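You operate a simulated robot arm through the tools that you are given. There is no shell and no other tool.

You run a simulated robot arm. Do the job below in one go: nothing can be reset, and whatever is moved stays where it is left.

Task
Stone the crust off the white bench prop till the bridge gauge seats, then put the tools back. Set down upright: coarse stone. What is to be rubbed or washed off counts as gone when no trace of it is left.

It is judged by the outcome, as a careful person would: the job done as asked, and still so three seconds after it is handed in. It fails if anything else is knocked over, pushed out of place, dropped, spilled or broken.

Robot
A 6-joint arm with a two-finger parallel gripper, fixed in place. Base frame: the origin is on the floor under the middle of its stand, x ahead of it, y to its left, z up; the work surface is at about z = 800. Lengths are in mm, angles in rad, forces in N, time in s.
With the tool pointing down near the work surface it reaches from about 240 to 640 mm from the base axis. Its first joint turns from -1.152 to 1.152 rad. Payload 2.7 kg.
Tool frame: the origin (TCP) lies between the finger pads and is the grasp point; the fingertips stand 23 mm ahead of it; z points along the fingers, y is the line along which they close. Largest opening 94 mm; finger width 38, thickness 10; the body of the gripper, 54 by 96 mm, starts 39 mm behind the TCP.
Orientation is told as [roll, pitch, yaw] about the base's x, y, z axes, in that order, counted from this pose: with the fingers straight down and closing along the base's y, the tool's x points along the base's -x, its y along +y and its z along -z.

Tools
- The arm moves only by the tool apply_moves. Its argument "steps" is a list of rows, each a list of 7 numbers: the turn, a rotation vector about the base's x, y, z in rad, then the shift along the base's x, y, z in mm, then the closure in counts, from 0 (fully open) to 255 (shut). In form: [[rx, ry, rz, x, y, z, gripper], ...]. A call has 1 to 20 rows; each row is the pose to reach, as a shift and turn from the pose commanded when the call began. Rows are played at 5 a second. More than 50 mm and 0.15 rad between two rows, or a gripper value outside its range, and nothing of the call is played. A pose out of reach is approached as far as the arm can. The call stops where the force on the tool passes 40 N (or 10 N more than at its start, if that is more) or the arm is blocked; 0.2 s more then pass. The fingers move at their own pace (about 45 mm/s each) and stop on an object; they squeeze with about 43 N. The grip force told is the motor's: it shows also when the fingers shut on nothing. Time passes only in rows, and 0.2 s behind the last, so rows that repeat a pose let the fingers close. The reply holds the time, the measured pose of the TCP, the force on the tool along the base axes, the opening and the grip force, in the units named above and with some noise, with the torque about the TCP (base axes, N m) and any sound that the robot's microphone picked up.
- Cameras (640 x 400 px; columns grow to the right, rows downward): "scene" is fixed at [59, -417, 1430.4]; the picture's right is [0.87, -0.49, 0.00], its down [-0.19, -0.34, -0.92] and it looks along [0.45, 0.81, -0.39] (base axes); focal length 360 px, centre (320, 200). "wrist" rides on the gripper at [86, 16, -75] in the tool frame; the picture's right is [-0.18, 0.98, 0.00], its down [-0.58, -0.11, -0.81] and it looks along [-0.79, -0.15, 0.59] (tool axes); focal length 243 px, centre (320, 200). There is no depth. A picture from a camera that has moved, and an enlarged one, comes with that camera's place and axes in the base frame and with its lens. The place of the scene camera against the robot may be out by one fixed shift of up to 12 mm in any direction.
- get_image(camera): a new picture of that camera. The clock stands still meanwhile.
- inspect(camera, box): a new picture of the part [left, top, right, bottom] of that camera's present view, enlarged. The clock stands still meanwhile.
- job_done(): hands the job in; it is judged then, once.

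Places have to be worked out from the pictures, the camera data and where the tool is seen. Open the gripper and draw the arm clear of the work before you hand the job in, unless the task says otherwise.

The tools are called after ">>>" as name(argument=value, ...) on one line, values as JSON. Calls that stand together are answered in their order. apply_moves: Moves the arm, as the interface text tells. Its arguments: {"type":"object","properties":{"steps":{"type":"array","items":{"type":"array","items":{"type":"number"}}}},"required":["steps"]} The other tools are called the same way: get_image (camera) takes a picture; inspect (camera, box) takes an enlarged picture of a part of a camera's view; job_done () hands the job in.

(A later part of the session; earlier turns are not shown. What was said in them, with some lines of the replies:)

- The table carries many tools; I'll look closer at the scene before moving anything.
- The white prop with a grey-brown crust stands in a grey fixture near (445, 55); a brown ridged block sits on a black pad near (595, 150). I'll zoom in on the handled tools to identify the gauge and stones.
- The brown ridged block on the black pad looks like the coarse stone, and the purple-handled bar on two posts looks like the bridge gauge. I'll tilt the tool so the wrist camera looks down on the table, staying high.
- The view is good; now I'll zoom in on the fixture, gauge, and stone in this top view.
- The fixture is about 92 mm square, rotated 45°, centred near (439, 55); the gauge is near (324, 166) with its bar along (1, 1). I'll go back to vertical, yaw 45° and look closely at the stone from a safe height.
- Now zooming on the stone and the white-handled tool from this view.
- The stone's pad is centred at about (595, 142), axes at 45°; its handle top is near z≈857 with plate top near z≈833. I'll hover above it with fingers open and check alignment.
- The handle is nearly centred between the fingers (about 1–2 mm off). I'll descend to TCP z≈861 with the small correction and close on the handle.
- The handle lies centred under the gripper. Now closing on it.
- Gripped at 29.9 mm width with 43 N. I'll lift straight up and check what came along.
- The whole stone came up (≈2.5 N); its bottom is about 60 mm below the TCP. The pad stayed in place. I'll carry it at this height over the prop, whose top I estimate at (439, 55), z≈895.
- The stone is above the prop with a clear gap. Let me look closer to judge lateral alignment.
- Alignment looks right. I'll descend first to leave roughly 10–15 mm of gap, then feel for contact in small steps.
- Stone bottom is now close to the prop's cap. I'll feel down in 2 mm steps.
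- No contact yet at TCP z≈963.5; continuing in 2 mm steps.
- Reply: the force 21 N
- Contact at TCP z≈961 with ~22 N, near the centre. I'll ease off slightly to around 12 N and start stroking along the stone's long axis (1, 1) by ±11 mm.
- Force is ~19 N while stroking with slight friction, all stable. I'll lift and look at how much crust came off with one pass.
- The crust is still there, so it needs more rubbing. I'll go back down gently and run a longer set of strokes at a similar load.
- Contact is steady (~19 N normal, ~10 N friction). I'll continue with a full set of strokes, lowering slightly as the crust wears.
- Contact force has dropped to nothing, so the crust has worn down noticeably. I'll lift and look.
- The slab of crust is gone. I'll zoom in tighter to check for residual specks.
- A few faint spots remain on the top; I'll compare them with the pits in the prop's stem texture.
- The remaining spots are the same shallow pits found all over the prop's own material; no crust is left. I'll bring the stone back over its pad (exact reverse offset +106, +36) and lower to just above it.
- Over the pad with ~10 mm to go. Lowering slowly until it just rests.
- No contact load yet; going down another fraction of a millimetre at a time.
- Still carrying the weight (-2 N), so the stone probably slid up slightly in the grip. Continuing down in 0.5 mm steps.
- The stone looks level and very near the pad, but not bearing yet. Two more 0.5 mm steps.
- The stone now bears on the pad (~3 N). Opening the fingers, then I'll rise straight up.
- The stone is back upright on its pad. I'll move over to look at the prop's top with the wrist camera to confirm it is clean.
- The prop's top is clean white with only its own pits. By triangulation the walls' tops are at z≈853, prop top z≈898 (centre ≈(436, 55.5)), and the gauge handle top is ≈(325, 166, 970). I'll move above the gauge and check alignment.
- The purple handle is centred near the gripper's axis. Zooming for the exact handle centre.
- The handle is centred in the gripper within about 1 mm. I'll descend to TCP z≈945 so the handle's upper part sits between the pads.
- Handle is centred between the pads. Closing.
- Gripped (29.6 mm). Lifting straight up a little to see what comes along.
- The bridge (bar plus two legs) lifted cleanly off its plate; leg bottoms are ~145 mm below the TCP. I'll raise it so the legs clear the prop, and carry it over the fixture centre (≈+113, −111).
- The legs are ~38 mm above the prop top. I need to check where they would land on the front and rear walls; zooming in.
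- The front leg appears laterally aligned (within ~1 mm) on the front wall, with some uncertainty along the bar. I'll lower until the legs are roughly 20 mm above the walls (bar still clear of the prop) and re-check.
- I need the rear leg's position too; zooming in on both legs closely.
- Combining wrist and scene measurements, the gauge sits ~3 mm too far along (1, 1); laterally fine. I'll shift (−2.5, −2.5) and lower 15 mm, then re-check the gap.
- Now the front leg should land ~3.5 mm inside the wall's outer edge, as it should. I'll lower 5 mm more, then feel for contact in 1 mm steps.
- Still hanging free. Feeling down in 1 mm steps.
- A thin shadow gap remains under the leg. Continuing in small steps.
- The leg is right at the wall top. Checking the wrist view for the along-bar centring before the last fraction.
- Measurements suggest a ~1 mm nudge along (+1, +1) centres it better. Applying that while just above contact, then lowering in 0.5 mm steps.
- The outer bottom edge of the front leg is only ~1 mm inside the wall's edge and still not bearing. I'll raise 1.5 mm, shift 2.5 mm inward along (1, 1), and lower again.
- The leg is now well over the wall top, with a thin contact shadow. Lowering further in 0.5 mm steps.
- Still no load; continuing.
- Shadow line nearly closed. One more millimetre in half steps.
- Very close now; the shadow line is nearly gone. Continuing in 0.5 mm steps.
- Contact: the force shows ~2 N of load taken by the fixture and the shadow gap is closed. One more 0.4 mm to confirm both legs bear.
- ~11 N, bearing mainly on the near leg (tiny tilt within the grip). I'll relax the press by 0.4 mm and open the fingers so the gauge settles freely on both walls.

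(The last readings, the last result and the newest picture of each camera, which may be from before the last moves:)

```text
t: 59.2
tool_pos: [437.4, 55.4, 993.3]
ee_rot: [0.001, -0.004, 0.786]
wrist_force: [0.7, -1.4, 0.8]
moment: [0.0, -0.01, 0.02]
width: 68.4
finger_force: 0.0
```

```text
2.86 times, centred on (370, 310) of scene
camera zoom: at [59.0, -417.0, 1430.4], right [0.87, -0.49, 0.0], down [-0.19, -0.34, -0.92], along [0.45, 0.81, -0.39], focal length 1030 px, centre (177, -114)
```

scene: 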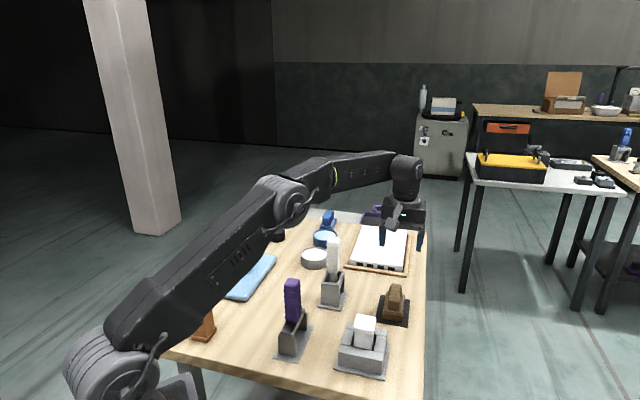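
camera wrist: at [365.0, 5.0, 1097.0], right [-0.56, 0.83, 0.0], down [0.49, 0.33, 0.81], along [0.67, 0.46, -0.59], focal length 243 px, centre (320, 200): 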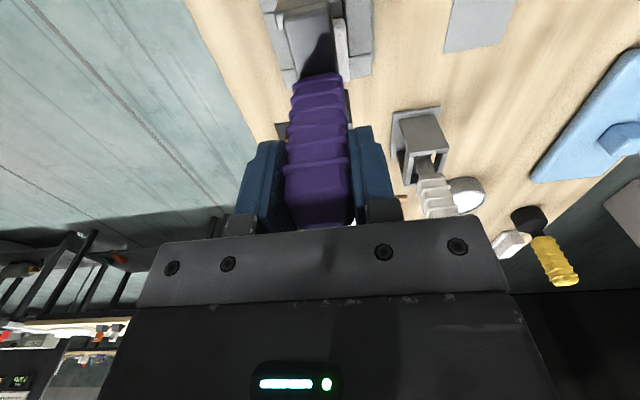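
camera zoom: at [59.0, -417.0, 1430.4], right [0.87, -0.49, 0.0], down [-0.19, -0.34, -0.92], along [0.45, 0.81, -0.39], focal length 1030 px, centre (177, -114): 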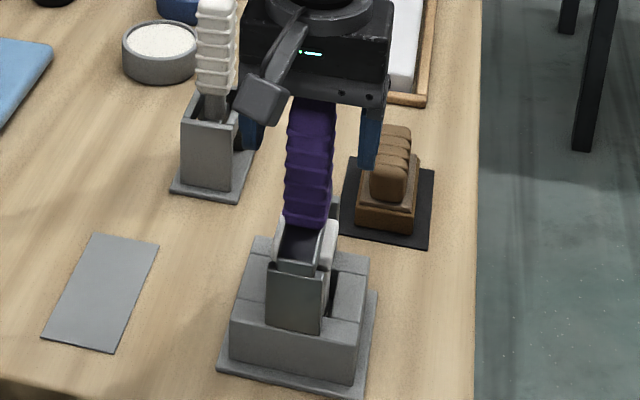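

The gauge stands on its own on the fixture. I'll raise the open gripper straight up to look at how it sits.

>>> apply_moves(steps=[[0, 0, 0, 0, 0, 10, 40], [0, 0, 0, 0, 0, 30, 40], [0, 0, 0, 0, 0, 60, 40], [0, 0, 0, 0, 0, 90, 40], [0, 0, 0, 0, 0, 90, 40]])

>>> inspect(camera="scene", box=[325, 260, 405, 380])

>>> inspect(camera="wrist", box=[240, 0, 420, 130])

```text
t: 60.4
tool_pos: [437.4, 54.4, 1081.6]
ee_rot: [0.0, -0.004, 0.785]
wrist_force: [-0.4, 0.4, 0.8]
moment: [-0.01, -0.03, 0.01]
width: 79.1
finger_force: 0.1
```

```text
3.33 times, centred on (365, 320) of scene
camera zoom: at [59.0, -417.0, 1430.4], right [0.87, -0.49, 0.0], down [-0.19, -0.34, -0.92], along [0.45, 0.81, -0.39], focal length 1202 px, centre (170, -200)
```

zoom: 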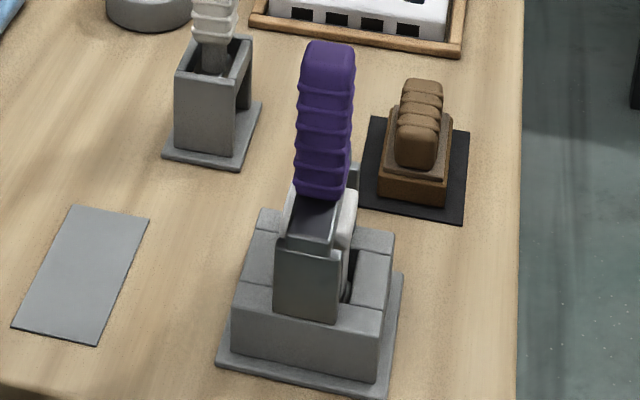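

```text
3.08 times, centred on (330, 65) of wrist
camera zoom: at [365.1, 3.5, 1156.2], right [-0.56, 0.83, 0.0], down [0.49, 0.33, 0.81], along [0.67, 0.46, -0.59], focal length 746 px, centre (289, 615)
```

zoom: 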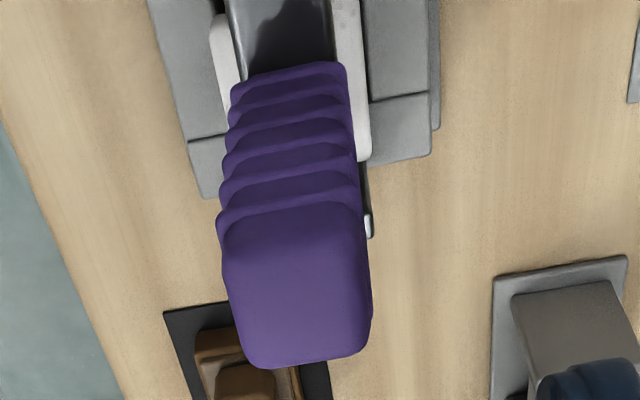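

It stands upright. Zooming in on the leg feet to confirm no gap.

>>> inspect(camera="scene", box=[353, 335, 378, 360])

>>> inspect(camera="scene", box=[350, 290, 390, 335])

```text
16.00 times, centred on (366, 348) of scene
camera zoom: at [59.0, -417.0, 1430.4], right [0.87, -0.49, 0.0], down [-0.19, -0.34, -0.92], along [0.45, 0.81, -0.39], focal length 5768 px, centre (-408, -2160)
```

zoom: 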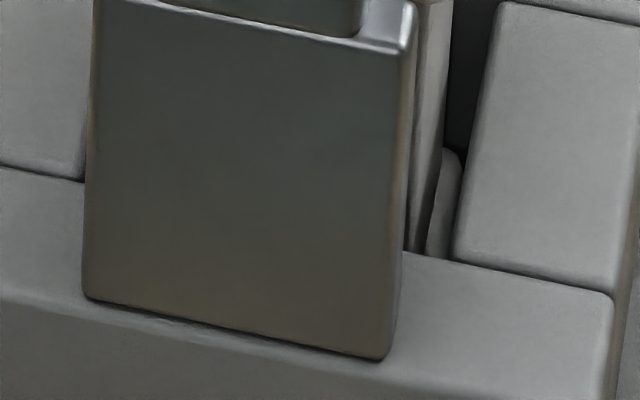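

```text
8.89 times, centred on (370, 312) of scene
camera zoom: at [59.0, -417.0, 1430.4], right [0.87, -0.49, 0.0], down [-0.19, -0.34, -0.92], along [0.45, 0.81, -0.39], focal length 3204 px, centre (-124, -800)
```

zoom: 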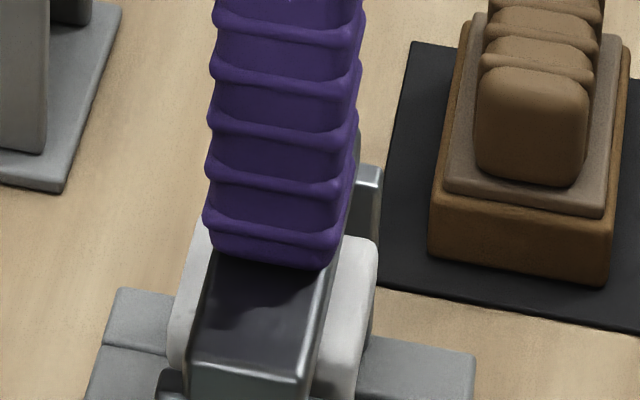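

The feet bear directly on the walls with no gap, and the gauge stands level over the bare prop: it seats. Now I'll regrip it at the same height and take it back to its plate.

>>> apply_moves(steps=[[0, 0, 0, 0, 0, -30, 40], [0, 0, 0, 0, 0, -60, 40], [0, 0, 0, 0, 0, -80, 40], [0, 0, 0, 0, 0, -89, 40], [0, 0, 0, 0, 0, -89, 40], [0, 0, 0, 0, 0, -89, 255], [0, 0, 0, 0, 0, -89, 255], [0, 0, 0, 0, 0, -89, 255], [0, 0, 0, 0, 0, -89, 255], [0, 0, 0, 0, 0, -89, 255], [0, 0, 0, 0, 0, -89, 255]])

>>> inspect(camera="scene", box=[325, 260, 405, 380])

```text
t: 62.8
tool_pos: [436.3, 52.3, 993.2]
ee_rot: [0.001, -0.002, 0.786]
wrist_force: [-0.4, -0.3, 0.4]
moment: [0.05, 0.02, 0.03]
width: 29.8
finger_force: 43.4
```

```text
3.33 times, centred on (365, 320) of scene
camera zoom: at [59.1, -417.0, 1430.4], right [0.87, -0.49, 0.0], down [-0.19, -0.34, -0.92], along [0.45, 0.81, -0.39], focal length 1202 px, centre (170, -200)
```

zoom: 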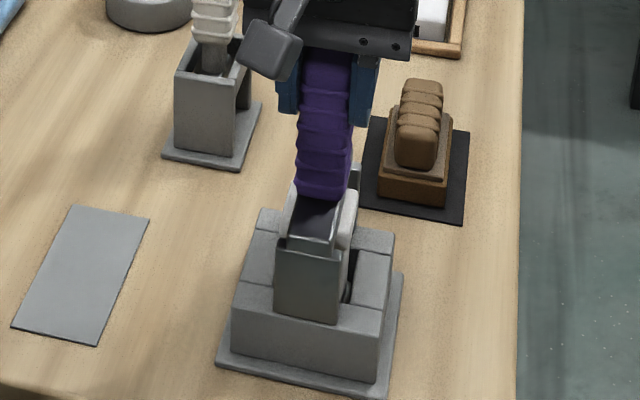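

Regripped. Lifting straight up until the legs clear the prop.

>>> apply_moves(steps=[[0, 0, 0, 0, 0, 5, 255], [0, 0, 0, 0, 0, 20, 255], [0, 0, 0, 0, 0, 45, 255], [0, 0, 0, 0, 0, 70, 255], [0, 0, 0, 0, 0, 92, 255], [0, 0, 0, 0, 0, 92, 255]])

>>> inspect(camera="scene", box=[325, 240, 405, 380])

```text
t: 64.2
tool_pos: [437.0, 56.8, 1085.9]
ee_rot: [-0.001, -0.003, 0.785]
wrist_force: [-0.2, -1.0, -2.3]
moment: [-0.01, 0.06, 0.03]
width: 29.8
finger_force: 42.7
```

```text
2.86 times, centred on (365, 310) of scene
camera zoom: at [59.1, -417.0, 1430.4], right [0.87, -0.49, 0.0], down [-0.19, -0.34, -0.92], along [0.45, 0.81, -0.39], focal length 1030 px, centre (191, -114)
```

zoom: 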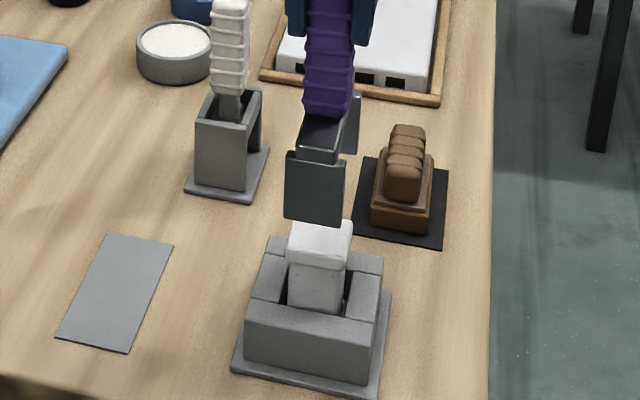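

The gauge is clear and the prop undisturbed. Carrying it back over its plate and lowering to about 12 mm above.

>>> apply_moves(steps=[[0, 0, 0, -10, 10, 0, 255], [0, 0, 0, -36, 35, 0, 255], [0, 0, 0, -64, 62, 0, 255], [0, 0, 0, -92, 90, 0, 255], [0, 0, 0, -108, 106, 0, 255], [0, 0, 0, -113.1, 110.9, 0, 255], [0, 0, 0, -113.1, 110.9, -30, 255], [0, 0, 0, -113.1, 110.9, -65, 255], [0, 0, 0, -113.1, 110.9, -100, 255], [0, 0, 0, -113.1, 110.9, -118, 255], [0, 0, 0, -113.1, 110.9, -124, 255], [0, 0, 0, -113.1, 110.9, -124, 255]])

>>> inspect(camera="scene", box=[270, 275, 330, 365])

>>> inspect(camera="wrist", box=[240, 0, 420, 130])

```text
t: 66.8
tool_pos: [323.6, 167.9, 960.0]
ee_rot: [0.001, -0.004, 0.785]
wrist_force: [-0.1, -0.6, -3.7]
moment: [0.0, -0.01, 0.03]
width: 29.7
finger_force: 42.9
```

```text
4.44 times, centred on (300, 320) of scene
camera zoom: at [59.1, -417.0, 1430.4], right [0.87, -0.49, 0.0], down [-0.19, -0.34, -0.92], along [0.45, 0.81, -0.39], focal length 1602 px, centre (409, -333)
```

zoom: 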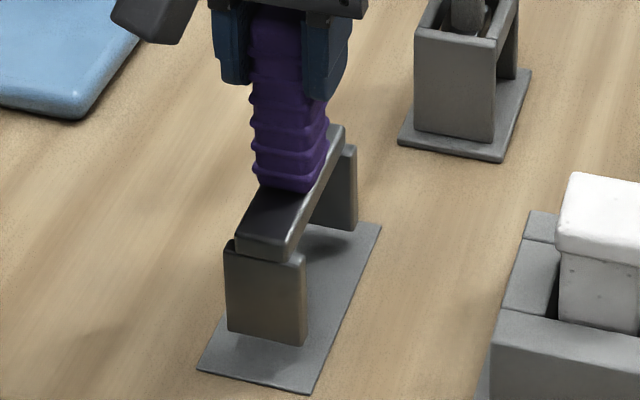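

```text
3.08 times, centred on (330, 65) of wrist
camera zoom: at [251.2, 115.7, 1035.3], right [-0.56, 0.83, 0.0], down [0.49, 0.33, 0.81], along [0.67, 0.46, -0.59], focal length 746 px, centre (289, 615)
```

zoom: 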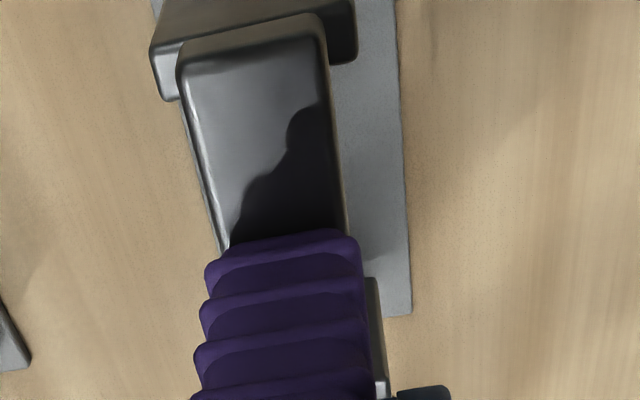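

Aligned over the plate at its original spot. Lowering gently.

>>> apply_moves(steps=[[0, 0, 0, 0, 0, -4, 255], [0, 0, 0, 0, 0, -8, 255], [0, 0, 0, 0, 0, -10, 255], [0, 0, 0, 0, 0, -10, 255]])

>>> inspect(camera="scene", box=[270, 275, 330, 365])

```text
t: 67.8
tool_pos: [324.4, 165.4, 951.2]
ee_rot: [0.002, -0.002, 0.786]
wrist_force: [0.0, -0.4, -3.1]
moment: [-0.03, 0.01, 0.01]
width: 30.0
finger_force: 43.2
```

```text
4.44 times, centred on (300, 320) of scene
camera zoom: at [59.1, -417.0, 1430.4], right [0.87, -0.49, 0.0], down [-0.19, -0.34, -0.92], along [0.45, 0.81, -0.39], focal length 1602 px, centre (409, -333)
```

zoom: 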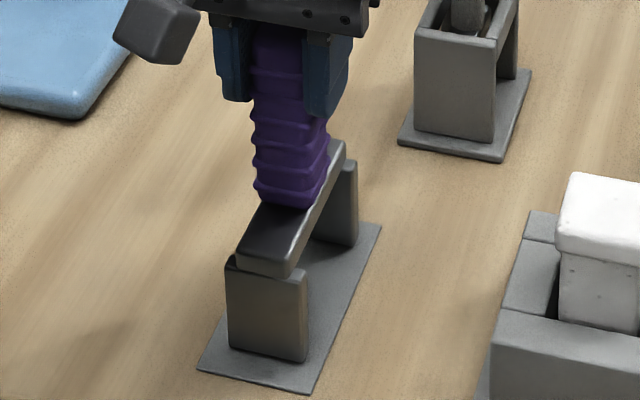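

A couple of mm left. Lowering in 0.7 mm steps until the load comes on.

>>> apply_moves(steps=[[0, 0, 0, 0, 0, -0.7, 255], [0, 0, 0, 0, 0, -1.4, 255], [0, 0, 0, 0, 0, -1.4, 255]])

>>> apply_moves(steps=[[0, 0, 0, 0, 0, -0.6, 255], [0, 0, 0, 0, 0, -0.6, 255]])

```text
t: 68.6
tool_pos: [322.7, 166.4, 950.5]
ee_rot: [0.002, -0.002, 0.786]
wrist_force: [0.2, 0.1, -2.5]
moment: [0.0, 0.0, -0.01]
width: 30.0
finger_force: 42.9
```

```text
t: 69.2
tool_pos: [322.4, 165.6, 948.9]
ee_rot: [0.0, -0.003, 0.786]
wrist_force: [0.4, 0.9, -3.2]
moment: [0.0, -0.02, -0.03]
width: 29.9
finger_force: 43.5
```

>>> apply_moves(steps=[[0, 0, 0, 0, 0, -0.6, 255], [0, 0, 0, 0, 0, -0.6, 255]])

>>> apply_moves(steps=[[0, 0, 0, 0, 0, -0.4, 255], [0, 0, 0, 0, 0, -0.4, 255]])

>>> inspect(camera="scene", box=[280, 325, 320, 370])

```text
t: 69.8
tool_pos: [323.3, 166.4, 948.8]
ee_rot: [0.0, -0.004, 0.786]
wrist_force: [-1.5, -0.7, 8.6]
moment: [-0.47, 0.42, -0.01]
width: 29.6
finger_force: 43.1
```

```text
t: 70.4
tool_pos: [323.4, 166.5, 948.4]
ee_rot: [0.001, -0.006, 0.785]
wrist_force: [-3.2, -2.7, 24.2]
moment: [-0.52, 0.47, 0.03]
width: 30.1
finger_force: 43.5
```

```text
8.89 times, centred on (300, 348) of scene
camera zoom: at [58.7, -417.2, 1430.4], right [0.87, -0.49, 0.0], down [-0.19, -0.34, -0.92], along [0.45, 0.81, -0.39], focal length 3204 px, centre (498, -1111)
```

zoom: 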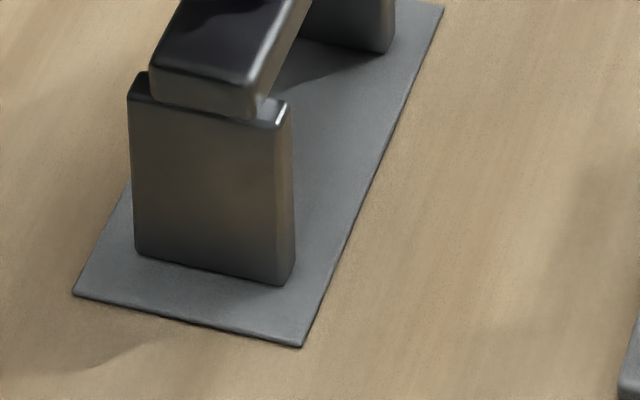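

Both legs bear on the plate. I'll relax the press by 0.7 mm and release, then rise.

>>> apply_moves(steps=[[0, 0, 0, 0, 0, 0.7, 255], [0, 0, 0, 0, 0, 0.7, 150], [0, 0, 0, 0, 0, 0.7, 110], [0, 0, 0, 0, 0, 0.7, 60], [0, 0, 0, 0, 0, 0.7, 60], [0, 0, 0, 0, 0, 0.7, 60], [0, 0, 0, 0, 0, 0.7, 60]])

>>> apply_moves(steps=[[0, 0, 0, 0, 0, 15, 60], [0, 0, 0, 0, 0, 40, 60], [0, 0, 0, 0, 0, 80, 60], [0, 0, 0, 0, 0, 125, 60], [0, 0, 0, 0, 0, 160, 60], [0, 0, 0, 0, 0, 160, 60]])

>>> get_image(camera="scene")

>>> inspect(camera="scene", box=[265, 265, 335, 370])

```text
t: 72.0
tool_pos: [322.2, 167.0, 949.3]
ee_rot: [0.001, -0.003, 0.787]
wrist_force: [0.4, 0.5, 0.7]
moment: [0.05, 0.03, -0.01]
width: 72.1
finger_force: 0.0
```

```text
t: 73.4
tool_pos: [321.6, 164.8, 1108.5]
ee_rot: [0.001, -0.002, 0.787]
wrist_force: [-0.6, -0.1, 0.1]
moment: [0.01, 0.03, -0.01]
width: 71.7
finger_force: 0.0
```

```text
taken
```

scene: 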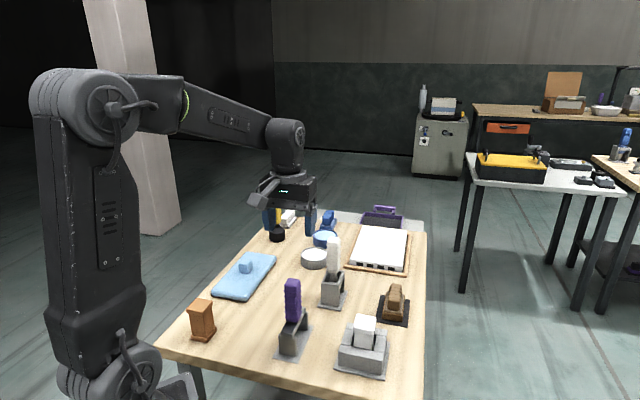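

```text
3.81 times, centred on (300, 318) of scene
camera zoom: at [59.0, -417.0, 1430.4], right [0.87, -0.49, 0.0], down [-0.19, -0.34, -0.92], along [0.45, 0.81, -0.39], focal length 1373 px, centre (396, -248)
```

zoom: 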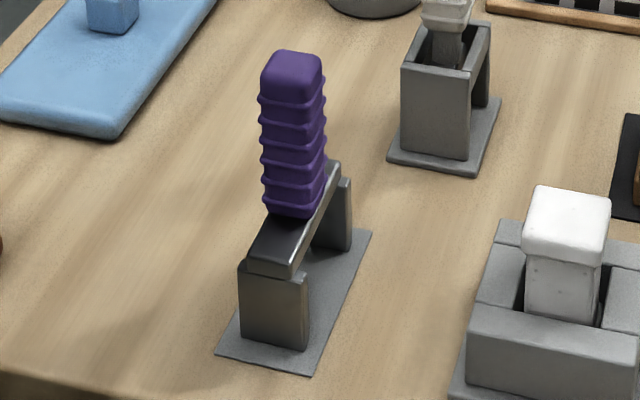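

The gauge is back upright on its plate. One last close look at the prop's top from the wrist camera before parking.

>>> apply_moves(steps=[[0, 0, 0, 20, -30, 0, 0], [0, 0, 0, 45, -65, -10, 0], [0, 0, 0, 70, -100, -30, 0], [0, 0, 0, 88, -126, -60, 0], [0, 0, 0, 88, -126, -75, 0], [0, 0, 0, 88, -126, -75, 0]])

>>> inspect(camera="wrist", box=[270, 40, 370, 130])

>>> inspect(camera="scene", box=[356, 311, 380, 336])

>>> inspect(camera="scene", box=[375, 280, 425, 330])

```text
t: 74.8
tool_pos: [410.6, 39.6, 1033.5]
ee_rot: [0.001, -0.006, 0.785]
wrist_force: [-0.1, -0.4, 0.2]
moment: [0.03, 0.0, -0.01]
width: 94.0
finger_force: 0.1
```

```text
4.44 times, centred on (320, 85) of wrist
camera zoom: at [338.4, -10.4, 1108.0], right [-0.56, 0.83, 0.0], down [0.49, 0.33, 0.81], along [0.67, 0.46, -0.59], focal length 1078 px, centre (320, 711)
```

zoom: 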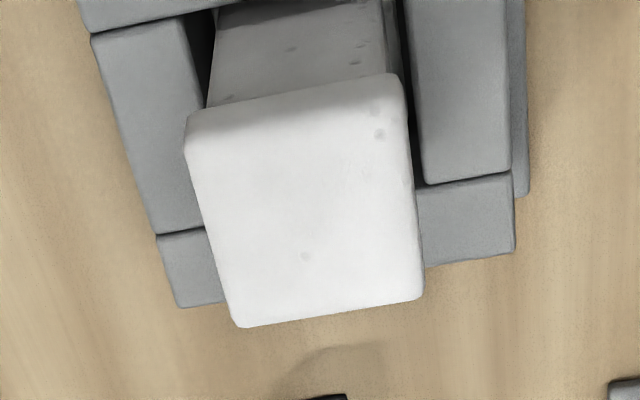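

```text
16.00 times, centred on (368, 324) of scene
camera zoom: at [59.0, -417.0, 1430.4], right [0.87, -0.49, 0.0], down [-0.19, -0.34, -0.92], along [0.45, 0.81, -0.39], focal length 5768 px, centre (-448, -1776)
```

zoom: 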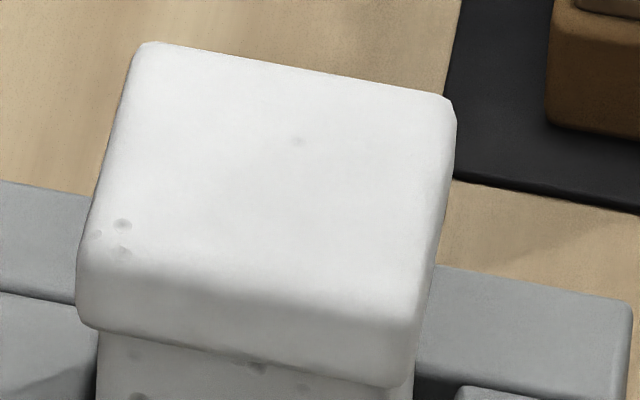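

```text
8.00 times, centred on (400, 305) of scene
camera zoom: at [59.0, -417.0, 1430.4], right [0.87, -0.49, 0.0], down [-0.19, -0.34, -0.92], along [0.45, 0.81, -0.39], focal length 2884 px, centre (-320, -640)
```

zoom: 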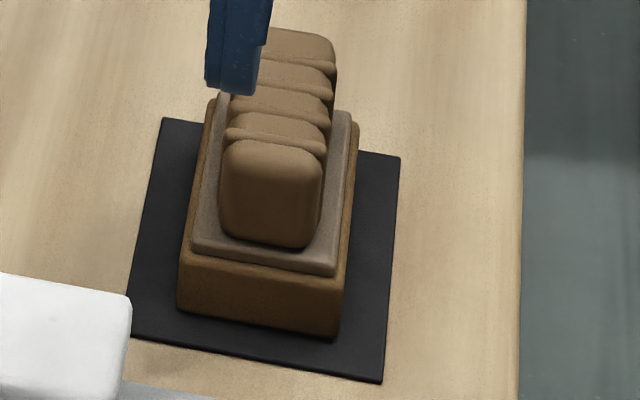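

The prop's top is bare, with only its own pits; the stone and gauge are upright in their places. I'll raise the arm clear, near its starting height.

>>> apply_moves(steps=[[0, 0, 0, 0, 0, 40, 0], [0, 0, 0, -5, 10, 85, 0], [0, 0, 0, -10, 25, 130, 0], [0, 0, 0, -20, 40, 175, 0], [0, 0, 0, -22, 46, 215, 0], [0, 0, 0, -22, 46, 215, 0]])

>>> get_image(camera="scene")

```text
t: 76.2
tool_pos: [388.8, 86.4, 1250.4]
ee_rot: [0.001, -0.002, 0.785]
wrist_force: [0.0, -0.1, 0.3]
moment: [0.02, 0.02, -0.03]
width: 94.0
finger_force: 0.1
```

```text
taken
```

scene: 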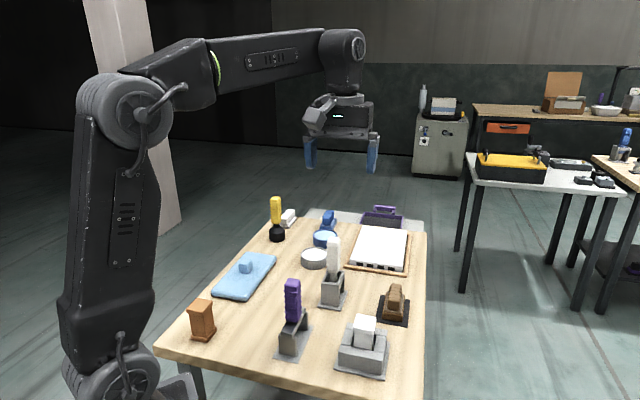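

The final view shows the prop bare of crust, the stone upright on its black pad, the gauge back on its plate, nothing else moved, and the arm clear with the gripper open. Handing in.

>>> job_done()

```text
The job is handed in.
```

The crust is off the white prop, the bridge gauge seated on the fixture, and both tools are back. I've handed the job in, and I don't have the verdict yet.

- **Crust:** Close-ups from both cameras show no crust or loose crumbs on the top. A few faint pits remain; they match the pits elsewhere on the prop, so I took them as part of its surface.
- **Gauge test:** I set the gauge over the prop and let go. It stood upright on its own. Its front foot sat on the wall with no gap; the rear foot was hidden from both cameras.
- **Tools:** The coarse stone is upright on its black pad, and the gauge is back on its plate.
- **Everything else:** The final picture shows nothing knocked over or moved, and the arm is raised clear with the gripper open.
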